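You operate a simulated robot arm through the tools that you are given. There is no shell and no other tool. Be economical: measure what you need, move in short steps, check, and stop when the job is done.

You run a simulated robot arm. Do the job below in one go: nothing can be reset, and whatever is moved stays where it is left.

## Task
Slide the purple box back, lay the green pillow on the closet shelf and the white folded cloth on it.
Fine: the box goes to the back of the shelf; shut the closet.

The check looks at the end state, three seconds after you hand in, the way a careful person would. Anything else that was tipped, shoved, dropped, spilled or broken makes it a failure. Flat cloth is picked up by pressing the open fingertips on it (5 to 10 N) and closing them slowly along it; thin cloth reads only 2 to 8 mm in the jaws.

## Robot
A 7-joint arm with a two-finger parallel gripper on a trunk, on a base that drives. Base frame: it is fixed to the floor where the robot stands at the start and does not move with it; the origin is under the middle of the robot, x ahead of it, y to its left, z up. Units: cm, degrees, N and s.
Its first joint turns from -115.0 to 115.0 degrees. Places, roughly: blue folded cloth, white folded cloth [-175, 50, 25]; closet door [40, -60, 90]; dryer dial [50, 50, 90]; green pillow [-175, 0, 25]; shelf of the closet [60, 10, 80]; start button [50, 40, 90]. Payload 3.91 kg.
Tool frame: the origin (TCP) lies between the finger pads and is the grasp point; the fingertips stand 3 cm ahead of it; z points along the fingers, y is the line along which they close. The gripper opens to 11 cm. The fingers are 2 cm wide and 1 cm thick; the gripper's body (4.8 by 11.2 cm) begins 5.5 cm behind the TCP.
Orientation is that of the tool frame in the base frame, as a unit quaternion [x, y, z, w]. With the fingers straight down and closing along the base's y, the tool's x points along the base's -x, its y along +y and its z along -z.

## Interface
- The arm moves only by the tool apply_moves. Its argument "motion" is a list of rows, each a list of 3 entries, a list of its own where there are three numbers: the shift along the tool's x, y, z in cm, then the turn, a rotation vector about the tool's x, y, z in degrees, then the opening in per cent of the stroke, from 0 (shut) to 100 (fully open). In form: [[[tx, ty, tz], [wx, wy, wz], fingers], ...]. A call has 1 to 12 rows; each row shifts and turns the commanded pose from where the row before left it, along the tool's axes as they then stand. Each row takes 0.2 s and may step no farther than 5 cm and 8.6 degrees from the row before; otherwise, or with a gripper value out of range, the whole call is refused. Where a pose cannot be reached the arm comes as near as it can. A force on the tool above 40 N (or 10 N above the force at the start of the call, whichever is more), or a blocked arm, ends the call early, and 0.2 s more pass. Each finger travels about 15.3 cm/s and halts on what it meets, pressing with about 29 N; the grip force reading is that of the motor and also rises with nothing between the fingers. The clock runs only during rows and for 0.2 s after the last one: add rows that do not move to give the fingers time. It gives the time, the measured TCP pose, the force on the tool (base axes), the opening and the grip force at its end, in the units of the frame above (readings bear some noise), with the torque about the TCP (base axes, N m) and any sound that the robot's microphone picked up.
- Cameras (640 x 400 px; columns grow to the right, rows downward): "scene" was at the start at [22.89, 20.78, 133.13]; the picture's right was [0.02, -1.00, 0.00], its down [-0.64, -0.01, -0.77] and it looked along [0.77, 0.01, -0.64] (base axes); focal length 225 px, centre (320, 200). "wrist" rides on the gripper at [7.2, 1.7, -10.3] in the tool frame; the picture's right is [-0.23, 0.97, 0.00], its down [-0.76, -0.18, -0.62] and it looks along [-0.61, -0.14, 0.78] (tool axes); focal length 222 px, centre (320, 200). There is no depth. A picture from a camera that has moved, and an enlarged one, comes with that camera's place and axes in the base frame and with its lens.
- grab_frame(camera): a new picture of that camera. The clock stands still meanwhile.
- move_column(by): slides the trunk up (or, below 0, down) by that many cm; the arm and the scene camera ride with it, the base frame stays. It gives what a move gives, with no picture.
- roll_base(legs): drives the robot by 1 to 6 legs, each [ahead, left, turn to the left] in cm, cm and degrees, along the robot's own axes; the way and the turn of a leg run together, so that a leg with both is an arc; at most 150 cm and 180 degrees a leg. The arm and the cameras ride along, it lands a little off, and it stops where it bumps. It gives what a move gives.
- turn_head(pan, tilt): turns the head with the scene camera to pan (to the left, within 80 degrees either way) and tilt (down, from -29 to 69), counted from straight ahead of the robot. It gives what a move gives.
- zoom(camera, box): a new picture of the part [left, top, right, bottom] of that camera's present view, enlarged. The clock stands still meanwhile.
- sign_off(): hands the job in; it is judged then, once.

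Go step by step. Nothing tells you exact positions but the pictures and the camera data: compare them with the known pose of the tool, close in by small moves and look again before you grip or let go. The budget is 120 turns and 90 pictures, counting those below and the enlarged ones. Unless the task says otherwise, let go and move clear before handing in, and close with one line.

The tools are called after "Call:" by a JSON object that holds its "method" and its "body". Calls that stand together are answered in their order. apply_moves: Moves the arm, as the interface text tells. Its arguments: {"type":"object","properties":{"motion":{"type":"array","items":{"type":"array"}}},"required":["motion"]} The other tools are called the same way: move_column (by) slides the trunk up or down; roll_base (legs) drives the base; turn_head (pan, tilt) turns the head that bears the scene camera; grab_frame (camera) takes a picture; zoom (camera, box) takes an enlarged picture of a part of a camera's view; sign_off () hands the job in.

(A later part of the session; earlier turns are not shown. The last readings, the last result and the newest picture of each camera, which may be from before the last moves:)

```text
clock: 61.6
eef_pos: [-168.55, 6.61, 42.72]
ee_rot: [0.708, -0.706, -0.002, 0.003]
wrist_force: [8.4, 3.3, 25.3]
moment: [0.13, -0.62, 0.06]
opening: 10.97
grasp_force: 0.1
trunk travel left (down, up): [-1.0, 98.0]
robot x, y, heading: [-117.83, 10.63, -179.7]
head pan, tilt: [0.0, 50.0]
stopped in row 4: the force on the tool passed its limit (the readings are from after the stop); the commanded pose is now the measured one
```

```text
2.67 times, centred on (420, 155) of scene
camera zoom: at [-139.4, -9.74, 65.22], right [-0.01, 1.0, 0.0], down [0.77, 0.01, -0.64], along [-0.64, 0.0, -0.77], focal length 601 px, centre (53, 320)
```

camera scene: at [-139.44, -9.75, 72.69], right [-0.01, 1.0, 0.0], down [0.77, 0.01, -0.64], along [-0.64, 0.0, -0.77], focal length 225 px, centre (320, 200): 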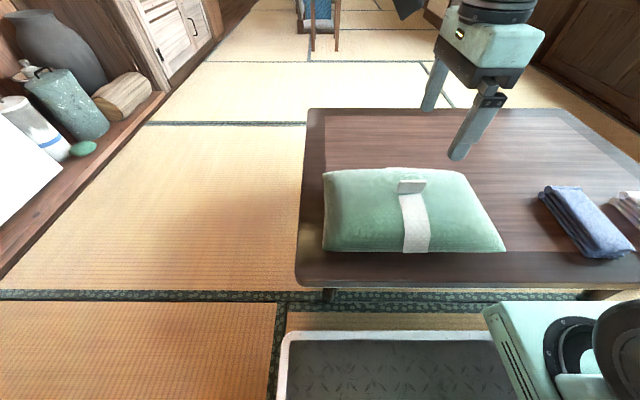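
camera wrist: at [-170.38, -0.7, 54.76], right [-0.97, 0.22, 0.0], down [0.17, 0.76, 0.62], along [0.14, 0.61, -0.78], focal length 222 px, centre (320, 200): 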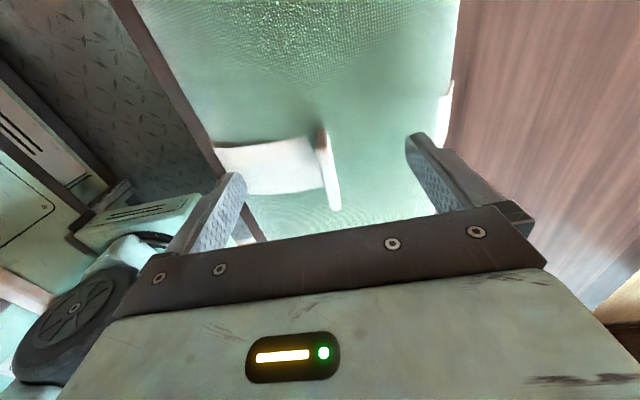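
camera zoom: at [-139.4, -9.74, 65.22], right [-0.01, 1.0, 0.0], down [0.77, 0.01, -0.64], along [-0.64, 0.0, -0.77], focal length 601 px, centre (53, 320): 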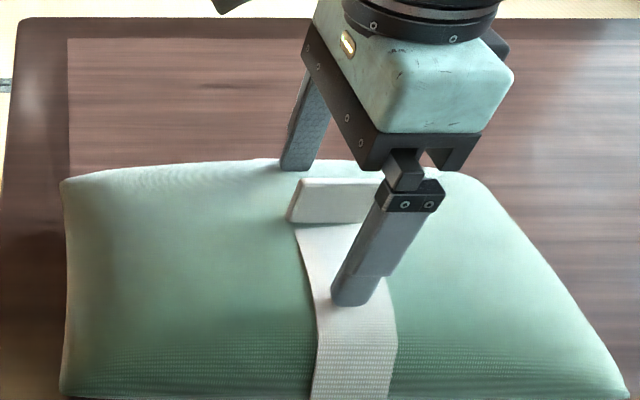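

The tips touch the pillow at z≈39.7. I lift 0.9 cm and close on the tab.

Call:
{"method": "apply_moves", "body": {"motion": [[[0, 0, -0.9], [0, 0, 0], 100], [[0, 0, 0], [0, 0, 0], 70], [[0, 0, 0], [0, 0, 0], 45], [[0, 0, 0], [0, 0, 0], 25], [[0, 0, 0], [0, 0, 0], 10], [[0, 0, 0], [0, 0, 0], 5], [[0, 0, 0], [0, 0, 0], 5]]}}

Call:
{"method": "zoom", "body": {"camera": "scene", "box": [300, 80, 540, 230]}}

```text
clock: 63.2
eef_pos: [-168.62, 6.47, 43.42]
ee_rot: [0.708, -0.706, -0.002, 0.001]
wrist_force: [-1.5, 0.1, 1.4]
moment: [-0.2, -0.24, 0.1]
opening: 0.8
grasp_force: 29.2
trunk travel left (down, up): [-1.0, 98.0]
robot x, y, heading: [-118.2, 10.6, -179.5]
head pan, tilt: [0.0, 50.0]
```

```text
2.67 times, centred on (420, 155) of scene
camera zoom: at [-139.44, -9.74, 65.19], right [-0.01, 1.0, 0.0], down [0.77, 0.01, -0.64], along [-0.64, 0.0, -0.77], focal length 601 px, centre (53, 320)
```

zoom: 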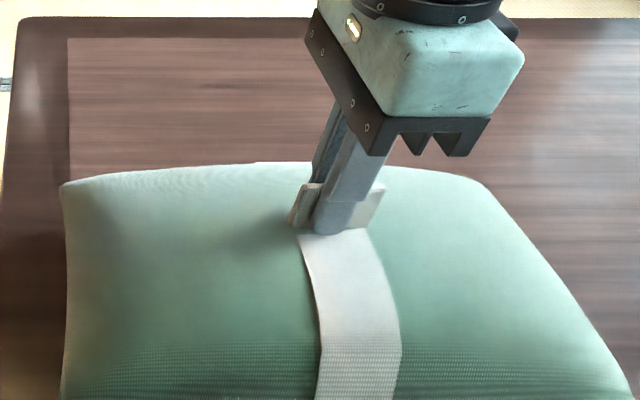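

The tab is held (0.8 cm, 29 N). I squeeze fully and lift a little to test.

Call:
{"method": "apply_moves", "body": {"motion": [[[0, 0, 0], [0, 0, 0], 0], [[0, 0, -1], [0, 0, 0], 0], [[0, 0, -1], [0, 0, 0], 0], [[0, 0, -1], [0, 0, 0], 0], [[0, 0, -1], [0, 0, 0], 0], [[0, 0, 0], [0, 0, 0], 0], [[0, 0, 0], [0, 0, 0], 0]]}}

Call:
{"method": "grab_frame", "body": {"camera": "scene"}}

```text
clock: 64.8
eef_pos: [-168.55, 6.49, 47.34]
ee_rot: [0.708, -0.706, -0.002, 0.0]
wrist_force: [0.2, -0.3, -5.7]
moment: [-0.02, -0.01, 0.01]
opening: 0.79
grasp_force: 28.7
trunk travel left (down, up): [-1.0, 98.0]
robot x, y, heading: [-117.76, 10.42, -179.7]
head pan, tilt: [0.0, 50.0]
```

```text
50 pictures are left
camera scene: at [-139.44, -9.74, 65.18], right [-0.01, 1.0, 0.0], down [0.77, 0.01, -0.64], along [-0.64, 0.0, -0.77], focal length 225 px, centre (320, 200)
```

scene: 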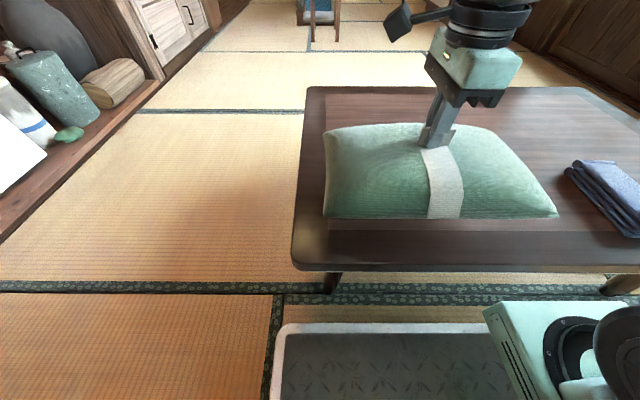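

The pillow hangs level (5.7 N). I raise the trunk, back away and turn around to the closet.

Call:
{"method": "move_column", "body": {"by": 38}}

Call:
{"method": "move_column", "body": {"by": 25}}

Call:
{"method": "roll_base", "body": {"legs": [[-62, 0, 0], [0, 0, -90], [0, 0, -90]]}}

Call:
{"method": "turn_head", "body": {"pan": 0, "tilt": 30}}

Call:
{"method": "grab_frame", "body": {"camera": "scene"}}

```text
clock: 68.5
eef_pos: [-168.6, 6.63, 85.34]
ee_rot: [0.708, -0.706, -0.002, 0.001]
wrist_force: [1.0, 0.7, -5.4]
moment: [0.01, 0.0, -0.02]
opening: 0.78
grasp_force: 28.9
trunk travel left (down, up): [-39.0, 60.0]
robot x, y, heading: [-117.6, 10.61, -179.4]
head pan, tilt: [0.0, 50.0]
```

```text
clock: 71.0
eef_pos: [-168.58, 6.58, 110.36]
ee_rot: [0.708, -0.706, -0.001, 0.001]
wrist_force: [0.0, 0.5, -6.0]
moment: [-0.03, 0.01, 0.0]
opening: 0.79
grasp_force: 28.5
trunk travel left (down, up): [-64.0, 35.0]
robot x, y, heading: [-118.19, 10.8, -179.5]
head pan, tilt: [0.0, 50.0]
```

```text
clock: 82.2
eef_pos: [-5.81, 11.87, 110.35]
ee_rot: [0.726, 0.687, 0.001, 0.001]
wrist_force: [-1.1, 0.4, -5.2]
moment: [0.03, 0.0, -0.02]
opening: 0.81
grasp_force: 29.1
trunk travel left (down, up): [-64.0, 35.0]
robot x, y, heading: [-56.66, 11.1, -2.9]
head pan, tilt: [0.0, 50.0]
```

```text
clock: 83.0
eef_pos: [-5.87, 11.89, 110.36]
ee_rot: [0.727, 0.687, 0.001, 0.001]
wrist_force: [0.6, 0.5, -5.0]
moment: [0.01, 0.02, -0.01]
opening: 0.81
grasp_force: 29.0
trunk travel left (down, up): [-64.0, 35.0]
robot x, y, heading: [-56.52, 10.8, -3.0]
head pan, tilt: [0.0, 30.0]
```

```text
49 pictures are left
camera scene: at [-32.23, 30.11, 131.13], right [-0.05, -1.0, 0.0], down [-0.5, 0.03, -0.87], along [0.86, -0.05, -0.5], focal length 225 px, centre (320, 200)
```

scene: 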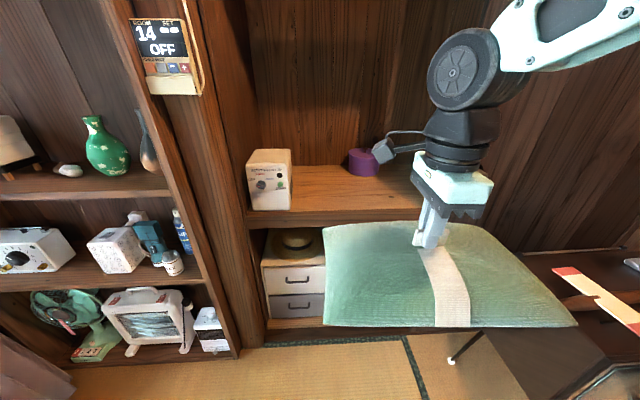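

Call:
{"method": "roll_base", "body": {"legs": [[0, 0, 3], [0, -10, 0], [45, 0, 0]]}}

Call:
{"method": "grab_frame", "body": {"camera": "scene"}}

```text
clock: 86.9
eef_pos: [39.1, 4.18, 110.26]
ee_rot: [0.71, 0.704, 0.002, 0.001]
wrist_force: [0.0, -0.8, -5.4]
moment: [0.06, -0.01, 0.03]
opening: 0.78
grasp_force: 29.5
trunk travel left (down, up): [-64.0, 35.0]
robot x, y, heading: [-11.62, 0.93, -0.3]
head pan, tilt: [0.0, 30.0]
```

```text
48 pictures are left
camera scene: at [11.84, 21.05, 131.13], right [0.0, -1.0, 0.0], down [-0.5, 0.0, -0.87], along [0.87, 0.0, -0.5], focal length 225 px, centre (320, 200)
```

scene: 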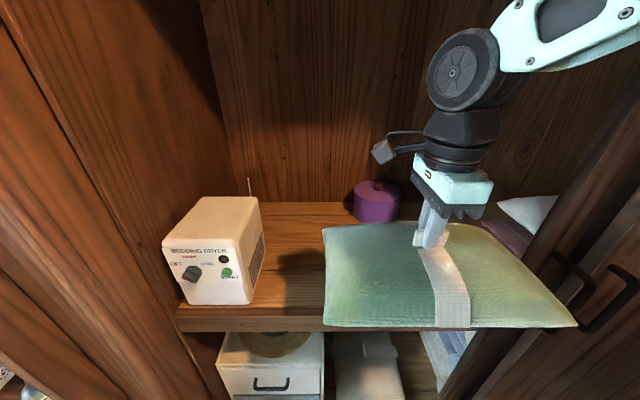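

Clear approach. I shift 2 cm left, drive to the shelf, then extend the arm over it.

Call:
{"method": "roll_base", "body": {"legs": [[0, 2, 0], [11.5, 0, 0]]}}

Call:
{"method": "apply_moves", "body": {"motion": [[[0, 3, 0], [0, 0, 0], 0], [[0, 3, 0], [0, 0, 0], 0], [[0, 3, 0], [0, 0, 0], 0], [[0, 2, 0], [0, 0, 0], 0], [[0, 0, 0], [0, 0, 0], 0]]}}

Call:
{"method": "grab_frame", "body": {"camera": "scene"}}

Call:
{"method": "grab_frame", "body": {"camera": "wrist"}}

```text
clock: 88.5
eef_pos: [50.52, 6.26, 110.38]
ee_rot: [0.709, 0.705, 0.001, 0.001]
wrist_force: [0.0, 0.6, -5.0]
moment: [0.03, 0.01, 0.0]
opening: 0.79
grasp_force: 29.0
trunk travel left (down, up): [-64.0, 35.0]
robot x, y, heading: [0.14, 2.75, -0.2]
head pan, tilt: [0.0, 30.0]
```

```text
clock: 89.7
eef_pos: [61.72, 5.93, 110.66]
ee_rot: [0.71, 0.704, 0.001, 0.001]
wrist_force: [-0.3, 0.8, -4.8]
moment: [-0.01, 0.0, 0.02]
opening: 0.77
grasp_force: 28.6
trunk travel left (down, up): [-64.0, 35.0]
robot x, y, heading: [-0.73, 2.32, -0.1]
head pan, tilt: [0.0, 30.0]
```

```text
47 pictures are left
camera scene: at [23.29, 23.02, 131.13], right [0.0, -1.0, 0.0], down [-0.5, 0.0, -0.87], along [0.87, 0.0, -0.5], focal length 225 px, centre (320, 200)
```

scene: 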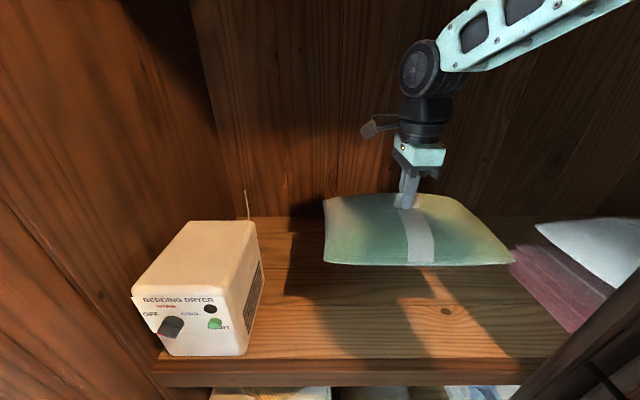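

```text
46 pictures are left
camera wrist: at [63.23, 13.24, 120.97], right [0.97, -0.23, 0.0], down [-0.18, -0.76, 0.62], along [-0.14, -0.61, -0.78], focal length 222 px, centre (320, 200)
```

wrist: 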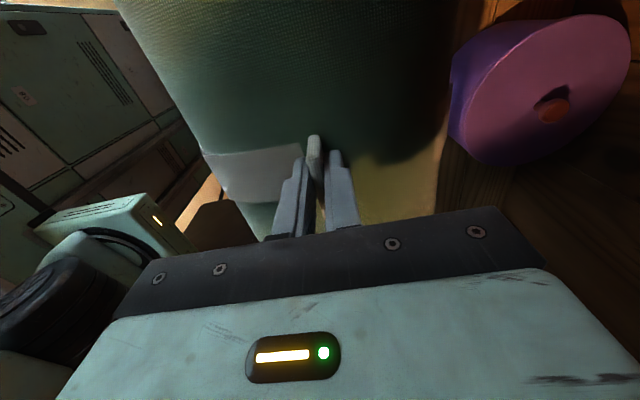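

Pillow hangs over the free shelf with clearance to box, dryer and cloths. I lower it.

Call:
{"method": "move_column", "body": {"by": -16.5}}

Call:
{"method": "apply_moves", "body": {"motion": [[[0, 0, 0.7], [0, 0, 0], 0], [[0, 0, 0.6], [0, 0, 0], 0], [[0, 0, 0.5], [0, 0, 0], 0], [[0, 0, 0], [0, 0, 0], 0]]}}

Call:
{"method": "grab_frame", "body": {"camera": "scene"}}

```text
clock: 91.6
eef_pos: [61.67, 5.98, 94.06]
ee_rot: [0.71, 0.704, 0.001, 0.002]
wrist_force: [0.1, 1.2, -5.2]
moment: [0.05, -0.03, 0.01]
opening: 0.76
grasp_force: 29.7
trunk travel left (down, up): [-47.5, 51.5]
robot x, y, heading: [-0.68, 2.28, -0.1]
head pan, tilt: [0.0, 30.0]
```

```text
clock: 92.6
eef_pos: [61.61, 5.94, 92.17]
ee_rot: [0.71, 0.704, 0.001, 0.0]
wrist_force: [0.4, 0.3, -5.5]
moment: [0.01, -0.03, 0.01]
opening: 0.81
grasp_force: 29.0
trunk travel left (down, up): [-47.5, 51.5]
robot x, y, heading: [-0.07, 2.62, -0.2]
head pan, tilt: [0.0, 30.0]
```

```text
45 pictures are left
camera scene: at [23.3, 23.03, 114.63], right [0.0, -1.0, 0.0], down [-0.5, 0.0, -0.87], along [0.87, 0.0, -0.5], focal length 225 px, centre (320, 200)
```

scene: 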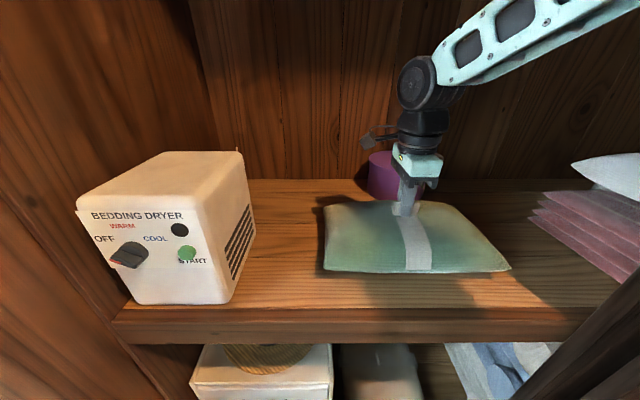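

Still fully hanging (-5.5 N). I go down in half-centimetre steps until the load comes off.

Call:
{"method": "apply_moves", "body": {"motion": [[[0, 0, 0.4], [0, 0, 0], 0], [[0, 0, 0.4], [0, 0, 0], 0], [[0, 0, 0], [0, 0, 0], 0]]}}

```text
clock: 93.4
eef_pos: [61.65, 5.96, 91.44]
ee_rot: [0.71, 0.705, 0.001, 0.001]
wrist_force: [-0.6, 0.6, 1.6]
moment: [-0.68, 0.33, 0.01]
opening: 0.78
grasp_force: 29.8
trunk travel left (down, up): [-47.5, 51.5]
robot x, y, heading: [-0.21, 2.8, -0.3]
head pan, tilt: [0.0, 30.0]
```

The load is off the arm: the pillow rests. I open and rise straight up.

Call:
{"method": "apply_moves", "body": {"motion": [[[0, 0, 0], [0, 0, 0], 12], [[0, 0, 0], [0, 0, 0], 25], [[0, 0, 0], [0, 0, 0], 40], [[0, 0, -0.5], [0, 0, 0], 40], [[0, 0, -3], [0, 0, 0], 40], [[0, 0, -4], [0, 0, 0], 40], [[0, 0, -4], [0, 0, 0], 40], [[0, 0, 0], [0, 0, 0], 40]]}}

Call:
{"method": "grab_frame", "body": {"camera": "scene"}}

```text
clock: 95.2
eef_pos: [61.58, 6.04, 102.99]
ee_rot: [0.709, 0.705, 0.001, 0.001]
wrist_force: [-0.4, -1.0, -1.1]
moment: [0.0, -0.03, 0.0]
opening: 4.39
grasp_force: 0.1
trunk travel left (down, up): [-47.5, 51.5]
robot x, y, heading: [-0.24, 2.29, -0.1]
head pan, tilt: [0.0, 30.0]
```

```text
44 pictures are left
camera scene: at [23.29, 23.02, 114.64], right [0.0, -1.0, 0.0], down [-0.5, 0.0, -0.87], along [0.87, 0.0, -0.5], focal length 225 px, centre (320, 200)
```

scene: 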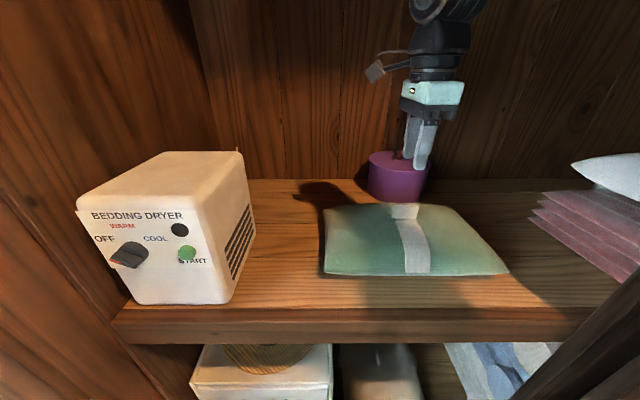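

The pillow lies well on the shelf. I raise, retract and turn the tool back by 90°, then return to the table for the white cloth.

Call:
{"method": "move_column", "body": {"by": 18}}

Call:
{"method": "apply_moves", "body": {"motion": [[[0, -4, 0], [0, 0, 0], 40], [[0, -4, 0], [0, 0, 0], 40], [[0, -4, 0], [0, 0, 0], 40], [[0, 0, 0], [0, 0, -8.3], 60], [[0, 0, 0], [0, 0, -8.3], 80], [[0, 0, 0], [0, 0, -8.3], 100], [[0, 0, 0], [0, 0, -8.3], 100], [[0, 0, 0], [0, 0, -8.3], 100], [[0, 0, 0], [0, 0, -8.3], 100], [[0, 0, 0], [0, 0, -8.3], 100], [[0, 0, 0], [0, 0, -8.3], 100]]}}

Call:
{"method": "apply_moves", "body": {"motion": [[[0, 0, 0], [0, 0, -8.3], 100], [[0, 0, 0], [0, 0, -8.3], 100], [[0, 0, 0], [0, 0, -7], 100], [[0, 0, 0], [0, 0, 0], 100]]}}

Call:
{"method": "roll_base", "body": {"legs": [[-55, 0, 0], [0, 0, 90], [0, 0, 90]]}}

```text
clock: 97.2
eef_pos: [61.56, 6.04, 120.99]
ee_rot: [0.71, 0.704, 0.001, 0.001]
wrist_force: [0.4, 0.1, -0.5]
moment: [0.0, -0.01, 0.01]
opening: 4.4
grasp_force: 0.1
trunk travel left (down, up): [-65.5, 33.5]
robot x, y, heading: [0.02, 2.84, -0.2]
head pan, tilt: [0.0, 30.0]
```

```text
clock: 99.6
eef_pos: [49.55, 6.05, 120.91]
ee_rot: [0.207, 0.978, 0.001, 0.002]
wrist_force: [-0.1, 0.2, 0.6]
moment: [0.03, 0.01, 0.02]
opening: 11.0
grasp_force: 0.1
trunk travel left (down, up): [-65.5, 33.5]
robot x, y, heading: [-0.09, 2.37, -0.1]
head pan, tilt: [0.0, 30.0]
```

```text
clock: 100.6
eef_pos: [49.66, 6.08, 120.98]
ee_rot: [0.003, 1.0, 0.0, 0.001]
wrist_force: [0.4, -0.8, -0.4]
moment: [0.01, 0.01, -0.02]
opening: 11.01
grasp_force: 0.0
trunk travel left (down, up): [-65.5, 33.5]
robot x, y, heading: [-0.12, 2.56, -0.0]
head pan, tilt: [0.0, 30.0]
```

```text
clock: 111.4
eef_pos: [-104.63, -0.56, 120.96]
ee_rot: [1.0, -0.007, -0.002, 0.0]
wrist_force: [-0.6, -0.7, 0.8]
moment: [-0.04, 0.01, 0.04]
opening: 11.01
grasp_force: 0.1
trunk travel left (down, up): [-65.5, 33.5]
robot x, y, heading: [-54.74, 3.08, 179.7]
head pan, tilt: [0.0, 30.0]
```

The white cloth should be near (-164, 59). I drive to face it.

Call:
{"method": "roll_base", "body": {"legs": [[0, -55, 0], [63, 0, 0]]}}

Call:
{"method": "turn_head", "body": {"pan": -10, "tilt": 55}}

Call:
{"method": "grab_frame", "body": {"camera": "scene"}}

```text
clock: 117.7
eef_pos: [-167.31, 54.95, 121.05]
ee_rot: [1.0, -0.008, -0.001, 0.0]
wrist_force: [-0.4, -0.5, -0.3]
moment: [-0.01, -0.02, 0.02]
opening: 11.01
grasp_force: 0.1
trunk travel left (down, up): [-65.5, 33.5]
robot x, y, heading: [-117.33, 58.33, 179.5]
head pan, tilt: [0.0, 30.0]
```

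```text
clock: 118.6
eef_pos: [-167.27, 54.88, 121.03]
ee_rot: [1.0, -0.008, -0.002, 0.0]
wrist_force: [0.0, 0.4, -0.2]
moment: [0.02, 0.02, 0.02]
opening: 11.02
grasp_force: 0.0
trunk travel left (down, up): [-65.5, 33.5]
robot x, y, heading: [-117.34, 58.11, 179.2]
head pan, tilt: [-10.0, 55.0]
```

```text
43 pictures are left
camera scene: at [-138.69, 39.32, 129.04], right [0.18, 0.98, 0.0], down [0.8, -0.15, -0.57], along [-0.56, 0.11, -0.82], focal length 225 px, centre (320, 200)
```

scene: 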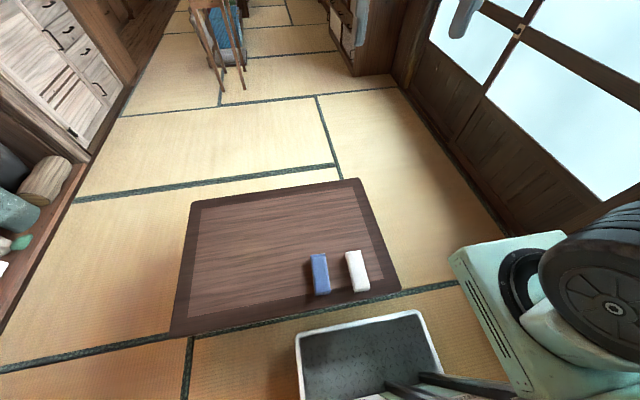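

Call:
{"method": "move_column", "body": {"by": -38}}

Call:
{"method": "move_column", "body": {"by": -22}}

Call:
{"method": "grab_frame", "body": {"camera": "wrist"}}

Call:
{"method": "zoom", "body": {"camera": "scene", "box": [280, 120, 440, 220]}}

```text
clock: 122.2
eef_pos: [-167.11, 54.92, 83.05]
ee_rot: [1.0, -0.008, -0.002, -0.001]
wrist_force: [-0.9, 0.5, -0.3]
moment: [0.01, 0.01, -0.02]
opening: 10.98
grasp_force: 0.0
trunk travel left (down, up): [-27.5, 71.5]
robot x, y, heading: [-117.15, 58.26, 179.2]
head pan, tilt: [-10.0, 55.0]
```

```text
clock: 124.6
eef_pos: [-167.25, 54.88, 60.81]
ee_rot: [1.0, -0.008, -0.002, 0.0]
wrist_force: [-0.5, -0.7, 0.2]
moment: [-0.01, 0.0, 0.01]
opening: 11.0
grasp_force: 0.1
trunk travel left (down, up): [-5.5, 93.5]
robot x, y, heading: [-117.13, 57.92, 179.3]
head pan, tilt: [-10.0, 55.0]
```

```text
42 pictures are left
camera wrist: at [-160.05, 53.19, 71.3], right [-0.24, -0.97, 0.0], down [-0.76, 0.19, 0.63], along [-0.61, 0.15, -0.78], focal length 222 px, centre (320, 200)
```

wrist: 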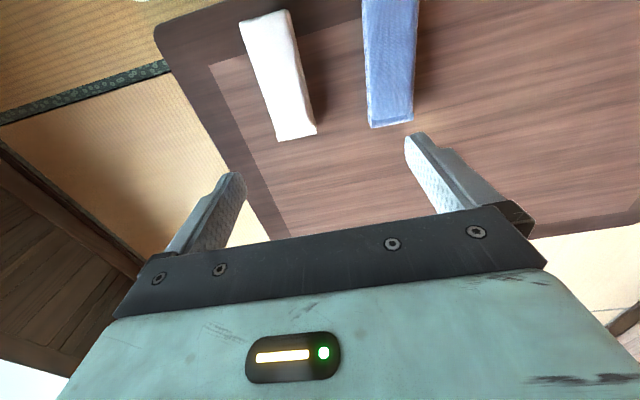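

```text
4.00 times, centred on (360, 170) of scene
camera zoom: at [-138.69, 39.32, 69.04], right [0.18, 0.98, 0.0], down [0.81, -0.15, -0.57], along [-0.56, 0.11, -0.82], focal length 902 px, centre (160, 320)
```

zoom: 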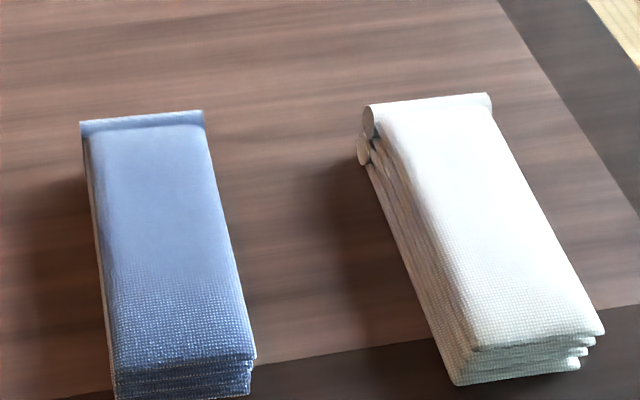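

The white cloth is a neat folded stack, x -173…-158, y 57.4…63.8, about 3.5 thick. I position the open fingers astride its middle.

Call:
{"method": "apply_moves", "body": {"motion": [[[1, -3, 0], [0, 0, 0], 100], [[0.8, -2.7, 0], [0, 0, 0], 100], [[0, 0, 4], [0, 0, 0], 100], [[0, 0, 4], [0, 0, 0], 100], [[0, 0, 4], [0, 0, 0], 100], [[0, 0, 4], [0, 0, 0], 100], [[0, 0, 0], [0, 0, 0], 100]]}}

Call:
{"method": "grab_frame", "body": {"camera": "wrist"}}

Call:
{"method": "zoom", "body": {"camera": "scene", "box": [280, 90, 488, 220]}}

```text
clock: 126.2
eef_pos: [-165.3, 60.39, 44.79]
ee_rot: [1.0, -0.008, -0.001, 0.0]
wrist_force: [0.5, 0.4, -0.3]
moment: [0.01, 0.0, 0.04]
opening: 11.01
grasp_force: 0.0
trunk travel left (down, up): [-5.5, 93.5]
robot x, y, heading: [-117.56, 58.38, 179.1]
head pan, tilt: [-10.0, 55.0]
```

```text
40 pictures are left
camera wrist: at [-158.12, 58.66, 55.15], right [-0.24, -0.97, 0.0], down [-0.76, 0.19, 0.63], along [-0.61, 0.15, -0.78], focal length 222 px, centre (320, 200)
```

wrist: 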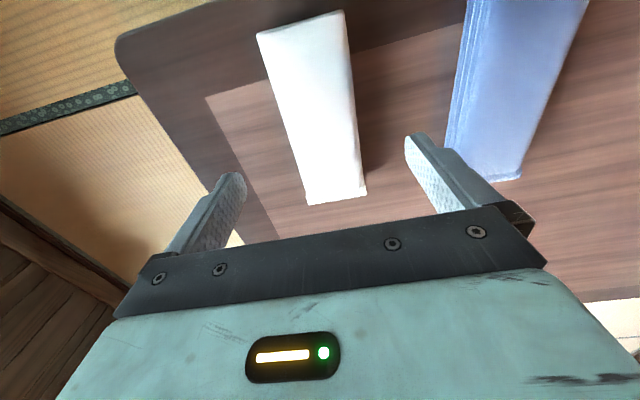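

```text
3.08 times, centred on (384, 155) of scene
camera zoom: at [-138.68, 39.32, 69.04], right [0.18, 0.98, 0.0], down [0.81, -0.15, -0.57], along [-0.56, 0.11, -0.82], focal length 694 px, centre (123, 338)
```

zoom: 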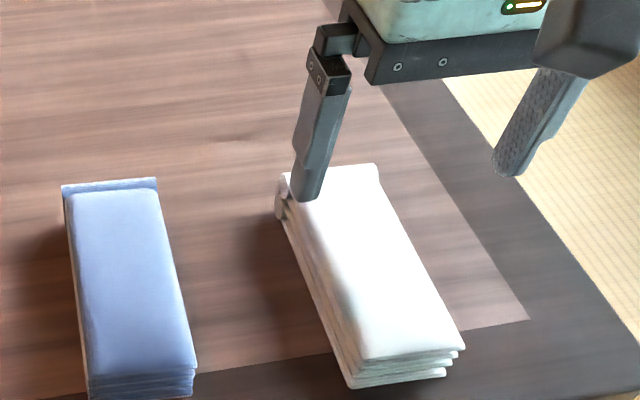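

Centred. I descend to near the table top.

Call:
{"method": "apply_moves", "body": {"motion": [[[0, 0, 3], [0, 0, 0], 100], [[0, 0, 2.5], [0, 0, 0], 100], [[0, 0, 2], [0, 0, 0], 100], [[0, 0, 0.8], [0, 0, 0], 100], [[0, 0, 0], [0, 0, 0], 100]]}}

Call:
{"method": "zoom", "body": {"camera": "scene", "box": [280, 90, 488, 220]}}

```text
clock: 127.4
eef_pos: [-165.47, 60.56, 36.71]
ee_rot: [1.0, -0.008, -0.002, 0.0]
wrist_force: [0.3, 0.5, 0.0]
moment: [0.0, -0.01, -0.03]
opening: 11.0
grasp_force: 0.0
trunk travel left (down, up): [-5.5, 93.5]
robot x, y, heading: [-117.18, 57.92, 179.3]
head pan, tilt: [-10.0, 55.0]
```

```text
3.08 times, centred on (384, 155) of scene
camera zoom: at [-138.69, 39.32, 69.04], right [0.18, 0.98, 0.0], down [0.81, -0.15, -0.57], along [-0.56, 0.11, -0.82], focal length 694 px, centre (123, 338)
```

zoom: 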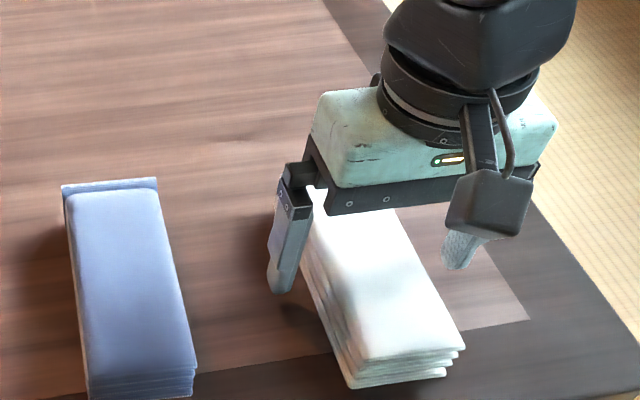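

Call:
{"method": "apply_moves", "body": {"motion": [[[0, 0, 0.5], [0, 0, 0], 100], [[0, 0, 0.4], [0, 0, 0], 90], [[0, 0, 0], [0, 0, 0], 75], [[0, 0, 0], [0, 0, 0], 65], [[0, 0, 0], [0, 0, 0], 60], [[0, 0, 0], [0, 0, 0], 56], [[0, 0, 0], [0, 0, 0], 53], [[0, 0, 0], [0, 0, 0], 50]]}}

Call:
{"method": "zoom", "body": {"camera": "scene", "box": [280, 90, 488, 220]}}

```text
clock: 129.2
eef_pos: [-165.32, 60.46, 35.76]
ee_rot: [1.0, -0.009, -0.002, 0.0]
wrist_force: [0.2, 0.4, 0.4]
moment: [0.01, 0.02, 0.02]
opening: 6.97
grasp_force: 29.1
trunk travel left (down, up): [-5.5, 93.5]
robot x, y, heading: [-117.24, 58.12, 179.4]
head pan, tilt: [-10.0, 55.0]
```

```text
3.08 times, centred on (384, 155) of scene
camera zoom: at [-138.69, 39.32, 69.03], right [0.18, 0.98, 0.0], down [0.81, -0.15, -0.57], along [-0.56, 0.11, -0.82], focal length 694 px, centre (123, 338)
```

zoom: 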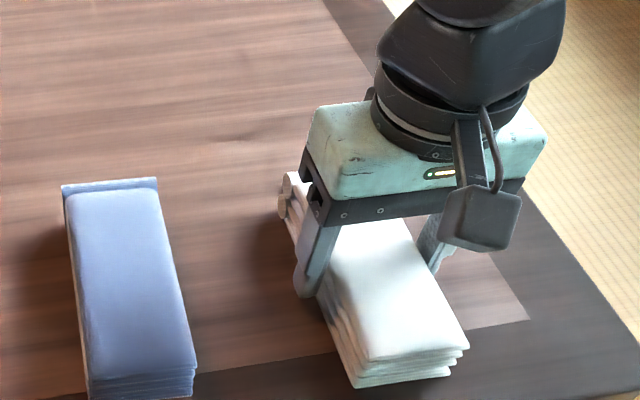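

The stack is held firmly at 7.0 cm wide with no buckling. I lift a few centimetres to test.

Call:
{"method": "apply_moves", "body": {"motion": [[[0, 0, -1], [0, 0, 0], 48], [[0, 0, -1], [0, 0, 0], 48], [[0, 0, -2], [0, 0, 0], 48], [[0, 0, -2], [0, 0, 0], 48], [[0, 0, 0], [0, 0, 0], 48]]}}

Call:
{"method": "zoom", "body": {"camera": "scene", "box": [280, 60, 536, 220]}}

```text
clock: 130.4
eef_pos: [-165.34, 60.64, 41.77]
ee_rot: [1.0, -0.008, -0.002, 0.0]
wrist_force: [0.0, -0.9, -0.3]
moment: [0.01, -0.01, -0.02]
opening: 6.93
grasp_force: 29.4
trunk travel left (down, up): [-5.5, 93.5]
robot x, y, heading: [-117.31, 58.19, 179.4]
head pan, tilt: [-10.0, 55.0]
```

```text
2.50 times, centred on (408, 140) of scene
camera zoom: at [-138.69, 39.31, 69.03], right [0.18, 0.98, 0.0], down [0.81, -0.15, -0.57], along [-0.56, 0.11, -0.82], focal length 563 px, centre (100, 350)
```

zoom: 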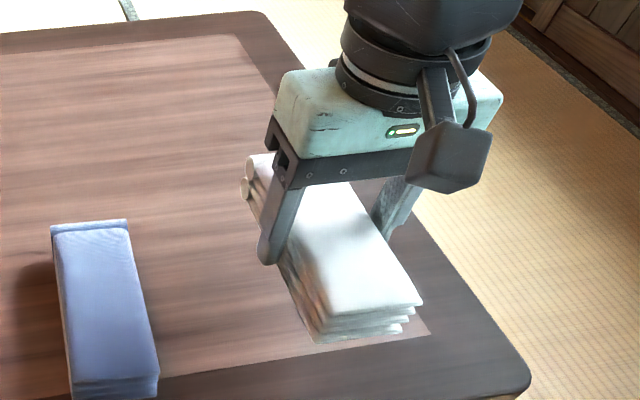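

The whole stack came up intact. I raise, back off and return to the closet.

Call:
{"method": "move_column", "body": {"by": 38}}

Call:
{"method": "move_column", "body": {"by": 30}}

Call:
{"method": "roll_base", "body": {"legs": [[-62, 0, 0], [0, 56, 0], [0, 0, -90], [0, 0, -90]]}}

Call:
{"method": "turn_head", "body": {"pan": 0, "tilt": 35}}

Call:
{"method": "grab_frame", "body": {"camera": "scene"}}

```text
clock: 134.1
eef_pos: [-165.3, 60.65, 79.77]
ee_rot: [1.0, -0.009, -0.002, 0.0]
wrist_force: [-1.2, -0.2, -0.2]
moment: [-0.01, -0.01, -0.01]
opening: 6.95
grasp_force: 28.3
trunk travel left (down, up): [-43.5, 55.5]
robot x, y, heading: [-117.35, 58.44, 179.3]
head pan, tilt: [-10.0, 55.0]
```

```text
clock: 137.1
eef_pos: [-165.31, 60.59, 109.67]
ee_rot: [1.0, -0.008, -0.002, 0.0]
wrist_force: [0.2, -0.1, -1.0]
moment: [0.03, 0.0, -0.02]
opening: 6.95
grasp_force: 29.0
trunk travel left (down, up): [-73.5, 25.5]
robot x, y, heading: [-117.37, 58.16, 179.0]
head pan, tilt: [-10.0, 55.0]
```

```text
clock: 151.1
eef_pos: [-8.8, -4.95, 109.63]
ee_rot: [0.036, 0.999, 0.0, 0.001]
wrist_force: [-0.2, -0.2, -1.2]
moment: [0.02, 0.01, -0.03]
opening: 6.94
grasp_force: 29.3
trunk travel left (down, up): [-73.5, 25.5]
robot x, y, heading: [-56.52, 0.39, -4.2]
head pan, tilt: [-10.0, 55.0]
```

```text
clock: 152.0
eef_pos: [-8.86, -4.97, 109.73]
ee_rot: [0.037, 0.999, 0.0, 0.002]
wrist_force: [-0.2, 0.1, -0.6]
moment: [-0.01, 0.0, 0.0]
opening: 6.96
grasp_force: 28.9
trunk travel left (down, up): [-73.5, 25.5]
robot x, y, heading: [-57.03, 0.5, -3.6]
head pan, tilt: [0.0, 35.0]
```

```text
35 pictures are left
camera scene: at [-32.11, 19.29, 139.85], right [-0.07, -1.0, 0.0], down [-0.57, 0.04, -0.82], along [0.82, -0.06, -0.57], focal length 225 px, centre (320, 200)
```

scene: 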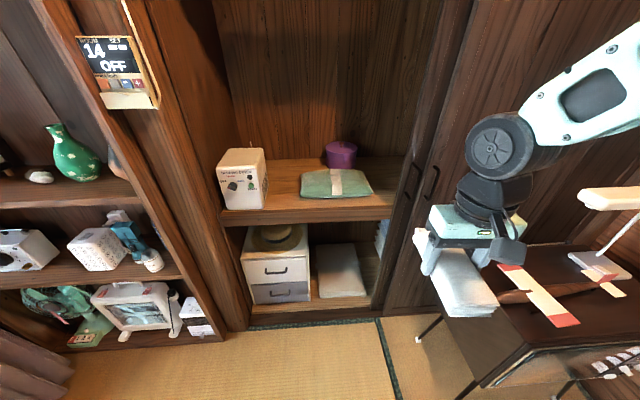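

Returning heading error of ~4°. I straighten, shift left 13 cm, and drive up to the closet.

Call:
{"method": "roll_base", "body": {"legs": [[0, 0, 3.8], [0, 13, 0], [57, 0, 0]]}}

Call:
{"method": "grab_frame", "body": {"camera": "scene"}}

```text
clock: 156.6
eef_pos: [48.23, 10.71, 109.64]
ee_rot: [0.005, 1.0, 0.0, 0.002]
wrist_force: [-0.3, -0.3, -1.2]
moment: [0.01, -0.03, -0.03]
opening: 6.95
grasp_force: 28.9
trunk travel left (down, up): [-73.5, 25.5]
robot x, y, heading: [0.28, 12.95, -0.7]
head pan, tilt: [0.0, 35.0]
```

```text
34 pictures are left
camera scene: at [23.6, 33.35, 139.86], right [-0.01, -1.0, 0.0], down [-0.57, 0.01, -0.82], along [0.82, -0.01, -0.57], focal length 225 px, centre (320, 200)
```

scene: 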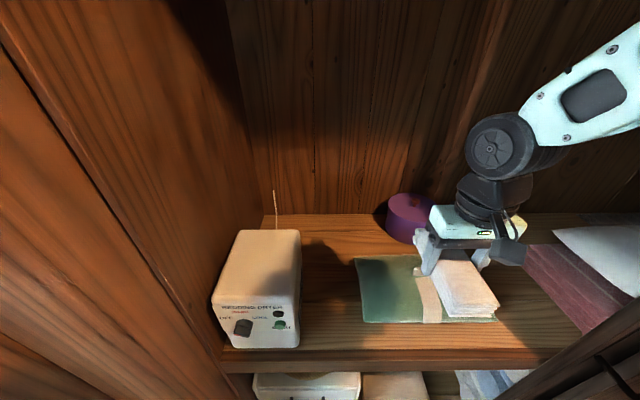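

Call:
{"method": "apply_moves", "body": {"motion": [[[-3.7, 0.7, 0], [0, 0, 0], 48], [[-3.7, 0.6, 0], [0, 0, 0], 48], [[-3.7, 0.6, 0], [0, 0, 0], 48], [[-3.7, 0.6, 0], [0, 0, 0], 48], [[0, 0, 0], [0, 0, 0], 48]]}}

Call:
{"method": "move_column", "body": {"by": -13}}

Call:
{"method": "grab_frame", "body": {"camera": "wrist"}}

Call:
{"method": "zoom", "body": {"camera": "scene", "box": [280, 100, 536, 260]}}

```text
clock: 157.8
eef_pos: [63.1, 12.82, 109.85]
ee_rot: [0.007, 1.0, 0.0, 0.002]
wrist_force: [-0.6, -0.1, -1.2]
moment: [0.03, -0.04, 0.02]
opening: 6.95
grasp_force: 28.8
trunk travel left (down, up): [-73.5, 25.5]
robot x, y, heading: [0.32, 12.82, -0.6]
head pan, tilt: [0.0, 35.0]
```

```text
clock: 159.3
eef_pos: [63.21, 12.93, 96.78]
ee_rot: [0.006, 1.0, 0.001, 0.002]
wrist_force: [-0.5, -0.6, -1.0]
moment: [-0.01, -0.01, 0.02]
opening: 6.95
grasp_force: 29.1
trunk travel left (down, up): [-60.5, 38.5]
robot x, y, heading: [0.3, 12.9, -0.3]
head pan, tilt: [0.0, 35.0]
```

```text
33 pictures are left
camera wrist: at [55.8, 14.69, 107.17], right [0.24, 0.97, 0.0], down [0.76, -0.19, 0.63], along [0.61, -0.15, -0.78], focal length 222 px, centre (320, 200)
```

wrist: 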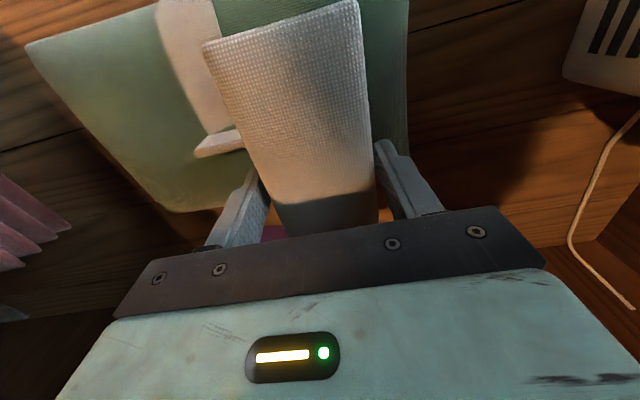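

```text
2.50 times, centred on (408, 180) of scene
camera zoom: at [23.6, 33.35, 126.86], right [-0.01, -1.0, 0.0], down [-0.57, 0.01, -0.82], along [0.82, -0.01, -0.57], focal length 563 px, centre (100, 250)
```

zoom: 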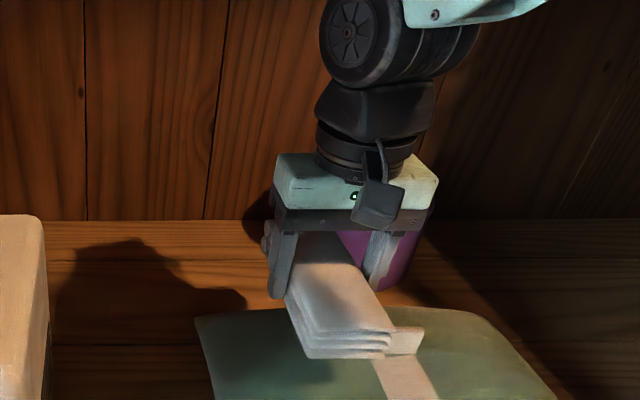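

The tab spans y≈3–8.6, so I shift the cloth 1.6 cm left, then lower it onto the pillow's left half.

Call:
{"method": "apply_moves", "body": {"motion": [[[0, 1.6, 0], [0, 0, 0], 48], [[0, 0, 2], [0, 0, 0], 48], [[0, 0, 1.5], [0, 0, 0], 48], [[0, 0, 0.7], [0, 0, 0], 48], [[0, 0, 0.5], [0, 0, 0], 48], [[0, 0, 0], [0, 0, 0], 48]]}}

Call:
{"method": "zoom", "body": {"camera": "scene", "box": [280, 140, 536, 300]}}

Call:
{"method": "grab_frame", "body": {"camera": "wrist"}}

```text
clock: 160.7
eef_pos: [63.27, 14.45, 92.06]
ee_rot: [0.006, 1.0, 0.001, 0.003]
wrist_force: [-0.2, 0.1, -1.5]
moment: [-0.01, 0.02, -0.01]
opening: 6.96
grasp_force: 28.9
trunk travel left (down, up): [-60.5, 38.5]
robot x, y, heading: [0.2, 12.94, -0.6]
head pan, tilt: [0.0, 35.0]
```

```text
2.50 times, centred on (408, 220) of scene
camera zoom: at [23.6, 33.35, 126.86], right [-0.01, -1.0, 0.0], down [-0.57, 0.01, -0.82], along [0.82, -0.01, -0.57], focal length 563 px, centre (100, 150)
```

zoom: 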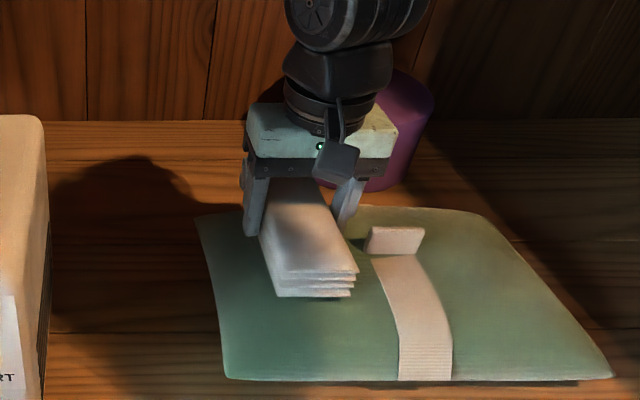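

```text
30 pictures are left
camera wrist: at [55.9, 16.25, 102.45], right [0.24, 0.97, 0.0], down [0.76, -0.19, 0.63], along [0.61, -0.15, -0.78], focal length 222 px, centre (320, 200)
```

wrist: 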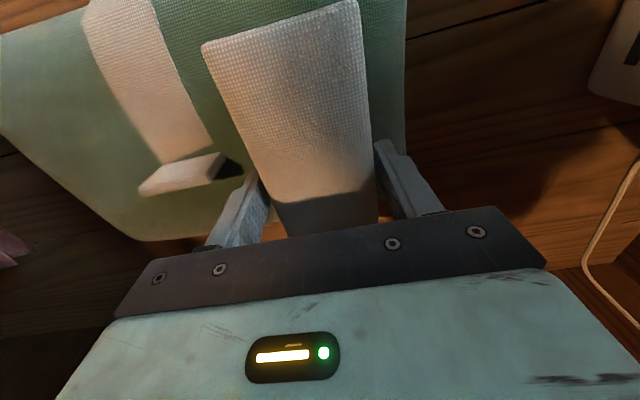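

Well placed. I lower gently until contact.

Call:
{"method": "apply_moves", "body": {"motion": [[[0, 0, 0.5], [0, 0, 0], 48], [[0, 0, 0.4], [0, 0, 0], 48], [[0, 0, 0], [0, 0, 0], 48]]}}

```text
clock: 161.5
eef_pos: [63.41, 14.37, 91.47]
ee_rot: [0.006, 1.0, -0.001, 0.003]
wrist_force: [-0.8, -2.6, 32.2]
moment: [-0.22, 0.72, 0.04]
opening: 6.94
grasp_force: 29.3
trunk travel left (down, up): [-60.5, 38.5]
robot x, y, heading: [0.05, 12.74, -0.4]
head pan, tilt: [0.0, 35.0]
```

Contact is firm (32 N), so I ease off 0.3 cm, then open slightly and rise.

Call:
{"method": "apply_moves", "body": {"motion": [[[0, 0, -0.4], [0, 0, 0], 48], [[0, 0, 0], [0, 0, 0], 64], [[0, 0, 0], [0, 0, 0], 70], [[0, 0, 0], [0, 0, 0], 76], [[0, 0, 0], [0, 0, 0], 76], [[0, 0, -0.7], [0, 0, 0], 76], [[0, 0, -1.5], [0, 0, 0], 76], [[0, 0, -3], [0, 0, 0], 76], [[0, 0, -4], [0, 0, 0], 76], [[0, 0, -4], [0, 0, 0], 76]]}}

Call:
{"method": "grab_frame", "body": {"camera": "scene"}}

Call:
{"method": "grab_frame", "body": {"camera": "wrist"}}

```text
clock: 163.7
eef_pos: [63.27, 14.28, 104.81]
ee_rot: [0.007, 1.0, 0.0, 0.0]
wrist_force: [-0.5, 0.3, 1.0]
moment: [0.01, 0.03, -0.02]
opening: 8.36
grasp_force: 0.1
trunk travel left (down, up): [-60.5, 38.5]
robot x, y, heading: [0.63, 12.99, -0.6]
head pan, tilt: [0.0, 35.0]
```

```text
29 pictures are left
camera scene: at [23.62, 33.35, 126.85], right [-0.01, -1.0, 0.0], down [-0.57, 0.0, -0.82], along [0.82, -0.01, -0.57], focal length 225 px, centre (320, 200)
```

scene: 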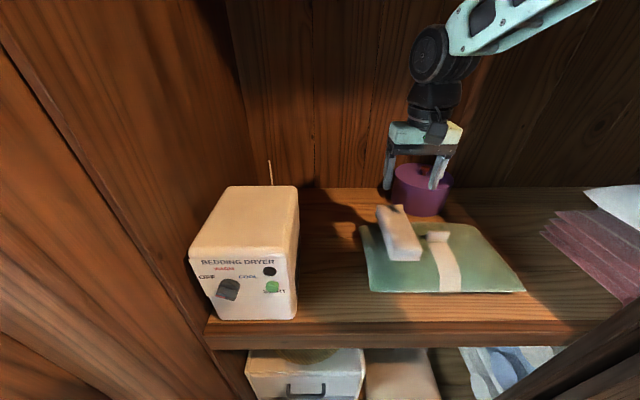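

```text
28 pictures are left
camera wrist: at [55.83, 16.24, 115.11], right [0.24, 0.97, 0.0], down [0.76, -0.19, 0.63], along [0.61, -0.15, -0.78], focal length 222 px, centre (320, 200)
```

wrist: 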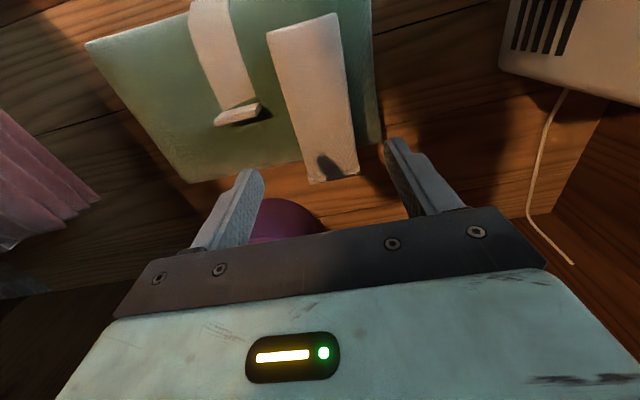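

Call:
{"method": "zoom", "body": {"camera": "scene", "box": [340, 180, 540, 305]}}

Call:
{"method": "zoom", "body": {"camera": "wrist", "box": [200, 60, 440, 210]}}

```text
3.20 times, centred on (440, 242) of scene
camera zoom: at [23.62, 33.35, 126.85], right [-0.01, -1.0, 0.0], down [-0.57, 0.0, -0.82], along [0.82, -0.01, -0.57], focal length 721 px, centre (-64, 64)
```

zoom: 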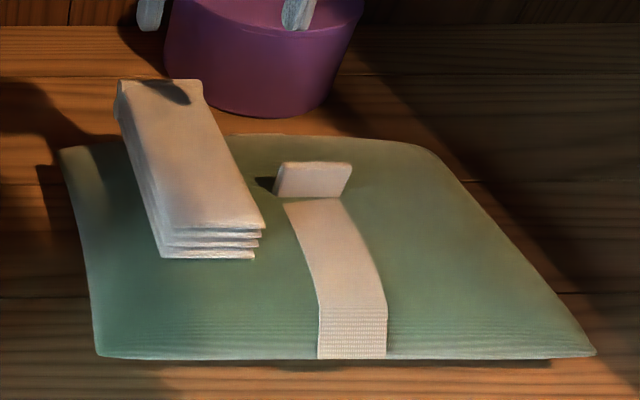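

```text
2.67 times, centred on (320, 135) of wrist
camera zoom: at [55.83, 16.24, 115.11], right [0.24, 0.97, 0.0], down [0.76, -0.19, 0.63], along [0.61, -0.15, -0.78], focal length 592 px, centre (320, 373)
```

zoom: 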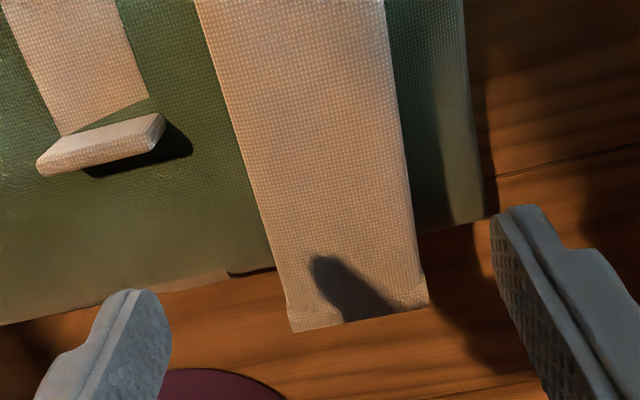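

The cloth lies stably on the pillow, ends within its edges. Now I retract and back off to study the door.

Call:
{"method": "move_column", "body": {"by": 10}}

Call:
{"method": "apply_moves", "body": {"motion": [[[4.5, 0, 0], [0, 0, 0], 60], [[4.5, 0, 0], [0, 0, 0], 40], [[4.5, 0, 0], [0, 0, 0], 20], [[0, 0, 0], [0, 0, 0], 0]]}}

Call:
{"method": "roll_base", "body": {"legs": [[-45, 0, 0]]}}

Call:
{"method": "turn_head", "body": {"pan": -35, "tilt": 28}}

Call:
{"method": "grab_frame", "body": {"camera": "scene"}}

```text
clock: 165.1
eef_pos: [63.14, 14.38, 114.87]
ee_rot: [0.006, 1.0, 0.0, 0.003]
wrist_force: [0.0, 0.0, 0.2]
moment: [-0.04, -0.02, 0.03]
opening: 8.37
grasp_force: 0.1
trunk travel left (down, up): [-70.5, 28.5]
robot x, y, heading: [0.14, 13.16, -0.4]
head pan, tilt: [0.0, 35.0]
```

```text
clock: 166.1
eef_pos: [49.59, 14.65, 114.65]
ee_rot: [0.006, 1.0, 0.0, 0.001]
wrist_force: [0.1, 0.3, 0.9]
moment: [-0.02, 0.01, 0.02]
opening: 0.0
grasp_force: 29.0
trunk travel left (down, up): [-70.5, 28.5]
robot x, y, heading: [0.37, 12.73, -0.3]
head pan, tilt: [0.0, 35.0]
```

```text
clock: 168.8
eef_pos: [4.24, 15.07, 114.71]
ee_rot: [0.005, 1.0, 0.0, 0.002]
wrist_force: [0.2, -0.2, -0.8]
moment: [0.01, 0.0, -0.04]
opening: 0.03
grasp_force: 29.0
trunk travel left (down, up): [-70.5, 28.5]
robot x, y, heading: [-45.08, 12.96, -0.4]
head pan, tilt: [0.0, 35.0]
```

```text
clock: 169.8
eef_pos: [4.16, 15.09, 114.73]
ee_rot: [0.004, 1.0, 0.0, 0.002]
wrist_force: [-1.0, -0.2, 0.3]
moment: [-0.02, 0.01, 0.02]
opening: 0.0
grasp_force: 29.0
trunk travel left (down, up): [-70.5, 28.5]
robot x, y, heading: [-45.24, 13.26, -0.0]
head pan, tilt: [-35.0, 28.0]
```

```text
25 pictures are left
camera scene: at [-23.22, 28.52, 137.95], right [-0.58, -0.82, 0.0], down [-0.38, 0.27, -0.88], along [0.72, -0.51, -0.47], focal length 225 px, centre (320, 200)
```

scene: 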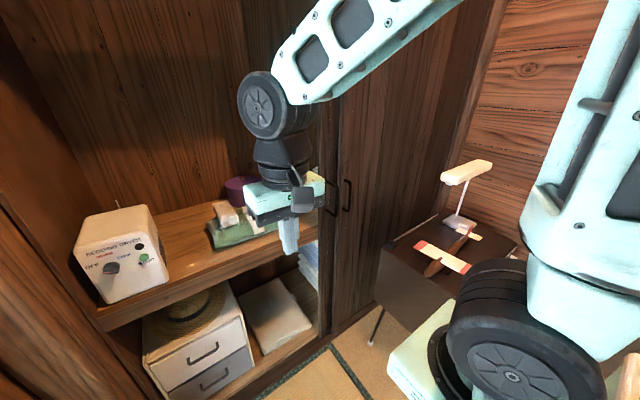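

Call:
{"method": "zoom", "body": {"camera": "scene", "box": [280, 140, 440, 240]}}

```text
4.00 times, centred on (360, 190) of scene
camera zoom: at [-23.22, 28.52, 137.95], right [-0.58, -0.82, 0.0], down [-0.38, 0.27, -0.88], along [0.72, -0.51, -0.47], focal length 902 px, centre (160, 240)
```

zoom: 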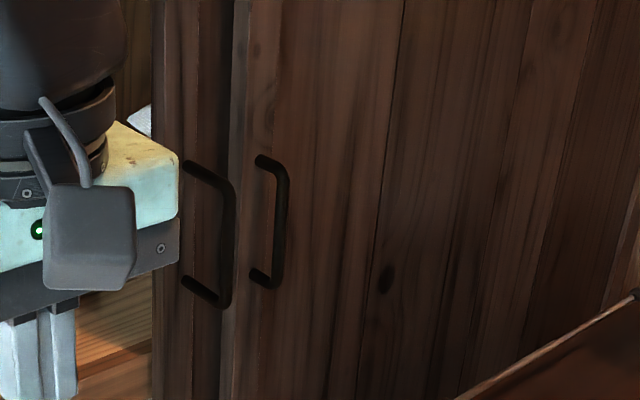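

Two pulls: the left one, at about (35.4, -21, 97), sits on the rear sliding panel that closes over the opening. I'll push that bar to the left with closed fingers pointing forward, so I extend and pitch the tool to horizontal here.

Call:
{"method": "apply_moves", "body": {"motion": [[[-5, 0, 0], [0, 0, 0], 0], [[-5, 0, 0], [0, 0, 0], 0], [[0, 0, 0], [0, -8.5, 0], 0], [[0, 0, 0], [0, -8.5, 0], 0], [[0, 0, 0], [0, -8.5, 0], 0], [[0, 0, 0], [0, -8.5, 0], 0], [[0, 0, 0], [0, -8.5, 0], 0], [[0, 0, 0], [0, -8.5, 0], 0], [[0, 0, 0], [0, -8.5, 0], 0], [[0, 0, 0], [0, -8.5, 0], 0], [[0, 0, 0], [0, -8.5, 0], 0], [[0, 0, 0], [0, -8.5, 0], 0]]}}

```text
clock: 172.4
eef_pos: [18.47, 18.52, 116.89]
ee_rot: [0.004, 0.736, -0.003, 0.677]
wrist_force: [-1.0, 0.0, 0.3]
moment: [-0.02, 0.04, -0.01]
opening: 0.01
grasp_force: 29.3
out of reach, approached as far as the arm can: row 9, 10, 11, 12
trunk travel left (down, up): [-70.5, 28.5]
robot x, y, heading: [-45.42, 12.74, -0.5]
head pan, tilt: [-35.0, 28.0]
```

Call:
{"method": "apply_moves", "body": {"motion": [[[0, -5, 1], [0, 0, 0], 0], [[0, -5, 1], [0, 0, 0], 0], [[0, -5, 1], [0, 0, 0], 0], [[0, -5, 1], [0, 0, 0], 0], [[0, -4, 0], [0, 0, 0], 0], [[0, 0, 0], [0, 0, 0], 0]]}}

Call:
{"method": "turn_head", "body": {"pan": -30, "tilt": 40}}

Call:
{"method": "grab_frame", "body": {"camera": "scene"}}

```text
refused: row 1 steps farther than a row can; nothing moved
```

```text
clock: 173.1
eef_pos: [18.59, 18.54, 116.78]
ee_rot: [0.004, 0.736, -0.004, 0.677]
wrist_force: [0.2, 0.0, -0.6]
moment: [-0.01, 0.01, 0.03]
opening: 0.03
grasp_force: 29.0
trunk travel left (down, up): [-70.5, 28.5]
robot x, y, heading: [-45.28, 13.09, -0.3]
head pan, tilt: [-30.0, 40.0]
```

```text
23 pictures are left
camera scene: at [-23.32, 29.5, 136.11], right [-0.51, -0.86, 0.0], down [-0.55, 0.32, -0.77], along [0.66, -0.39, -0.64], focal length 225 px, centre (320, 200)
```

scene: 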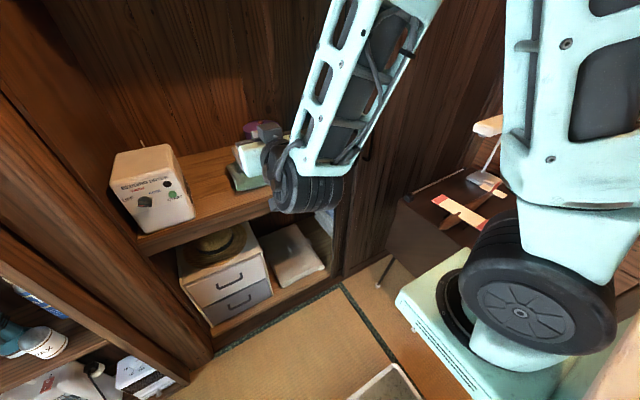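

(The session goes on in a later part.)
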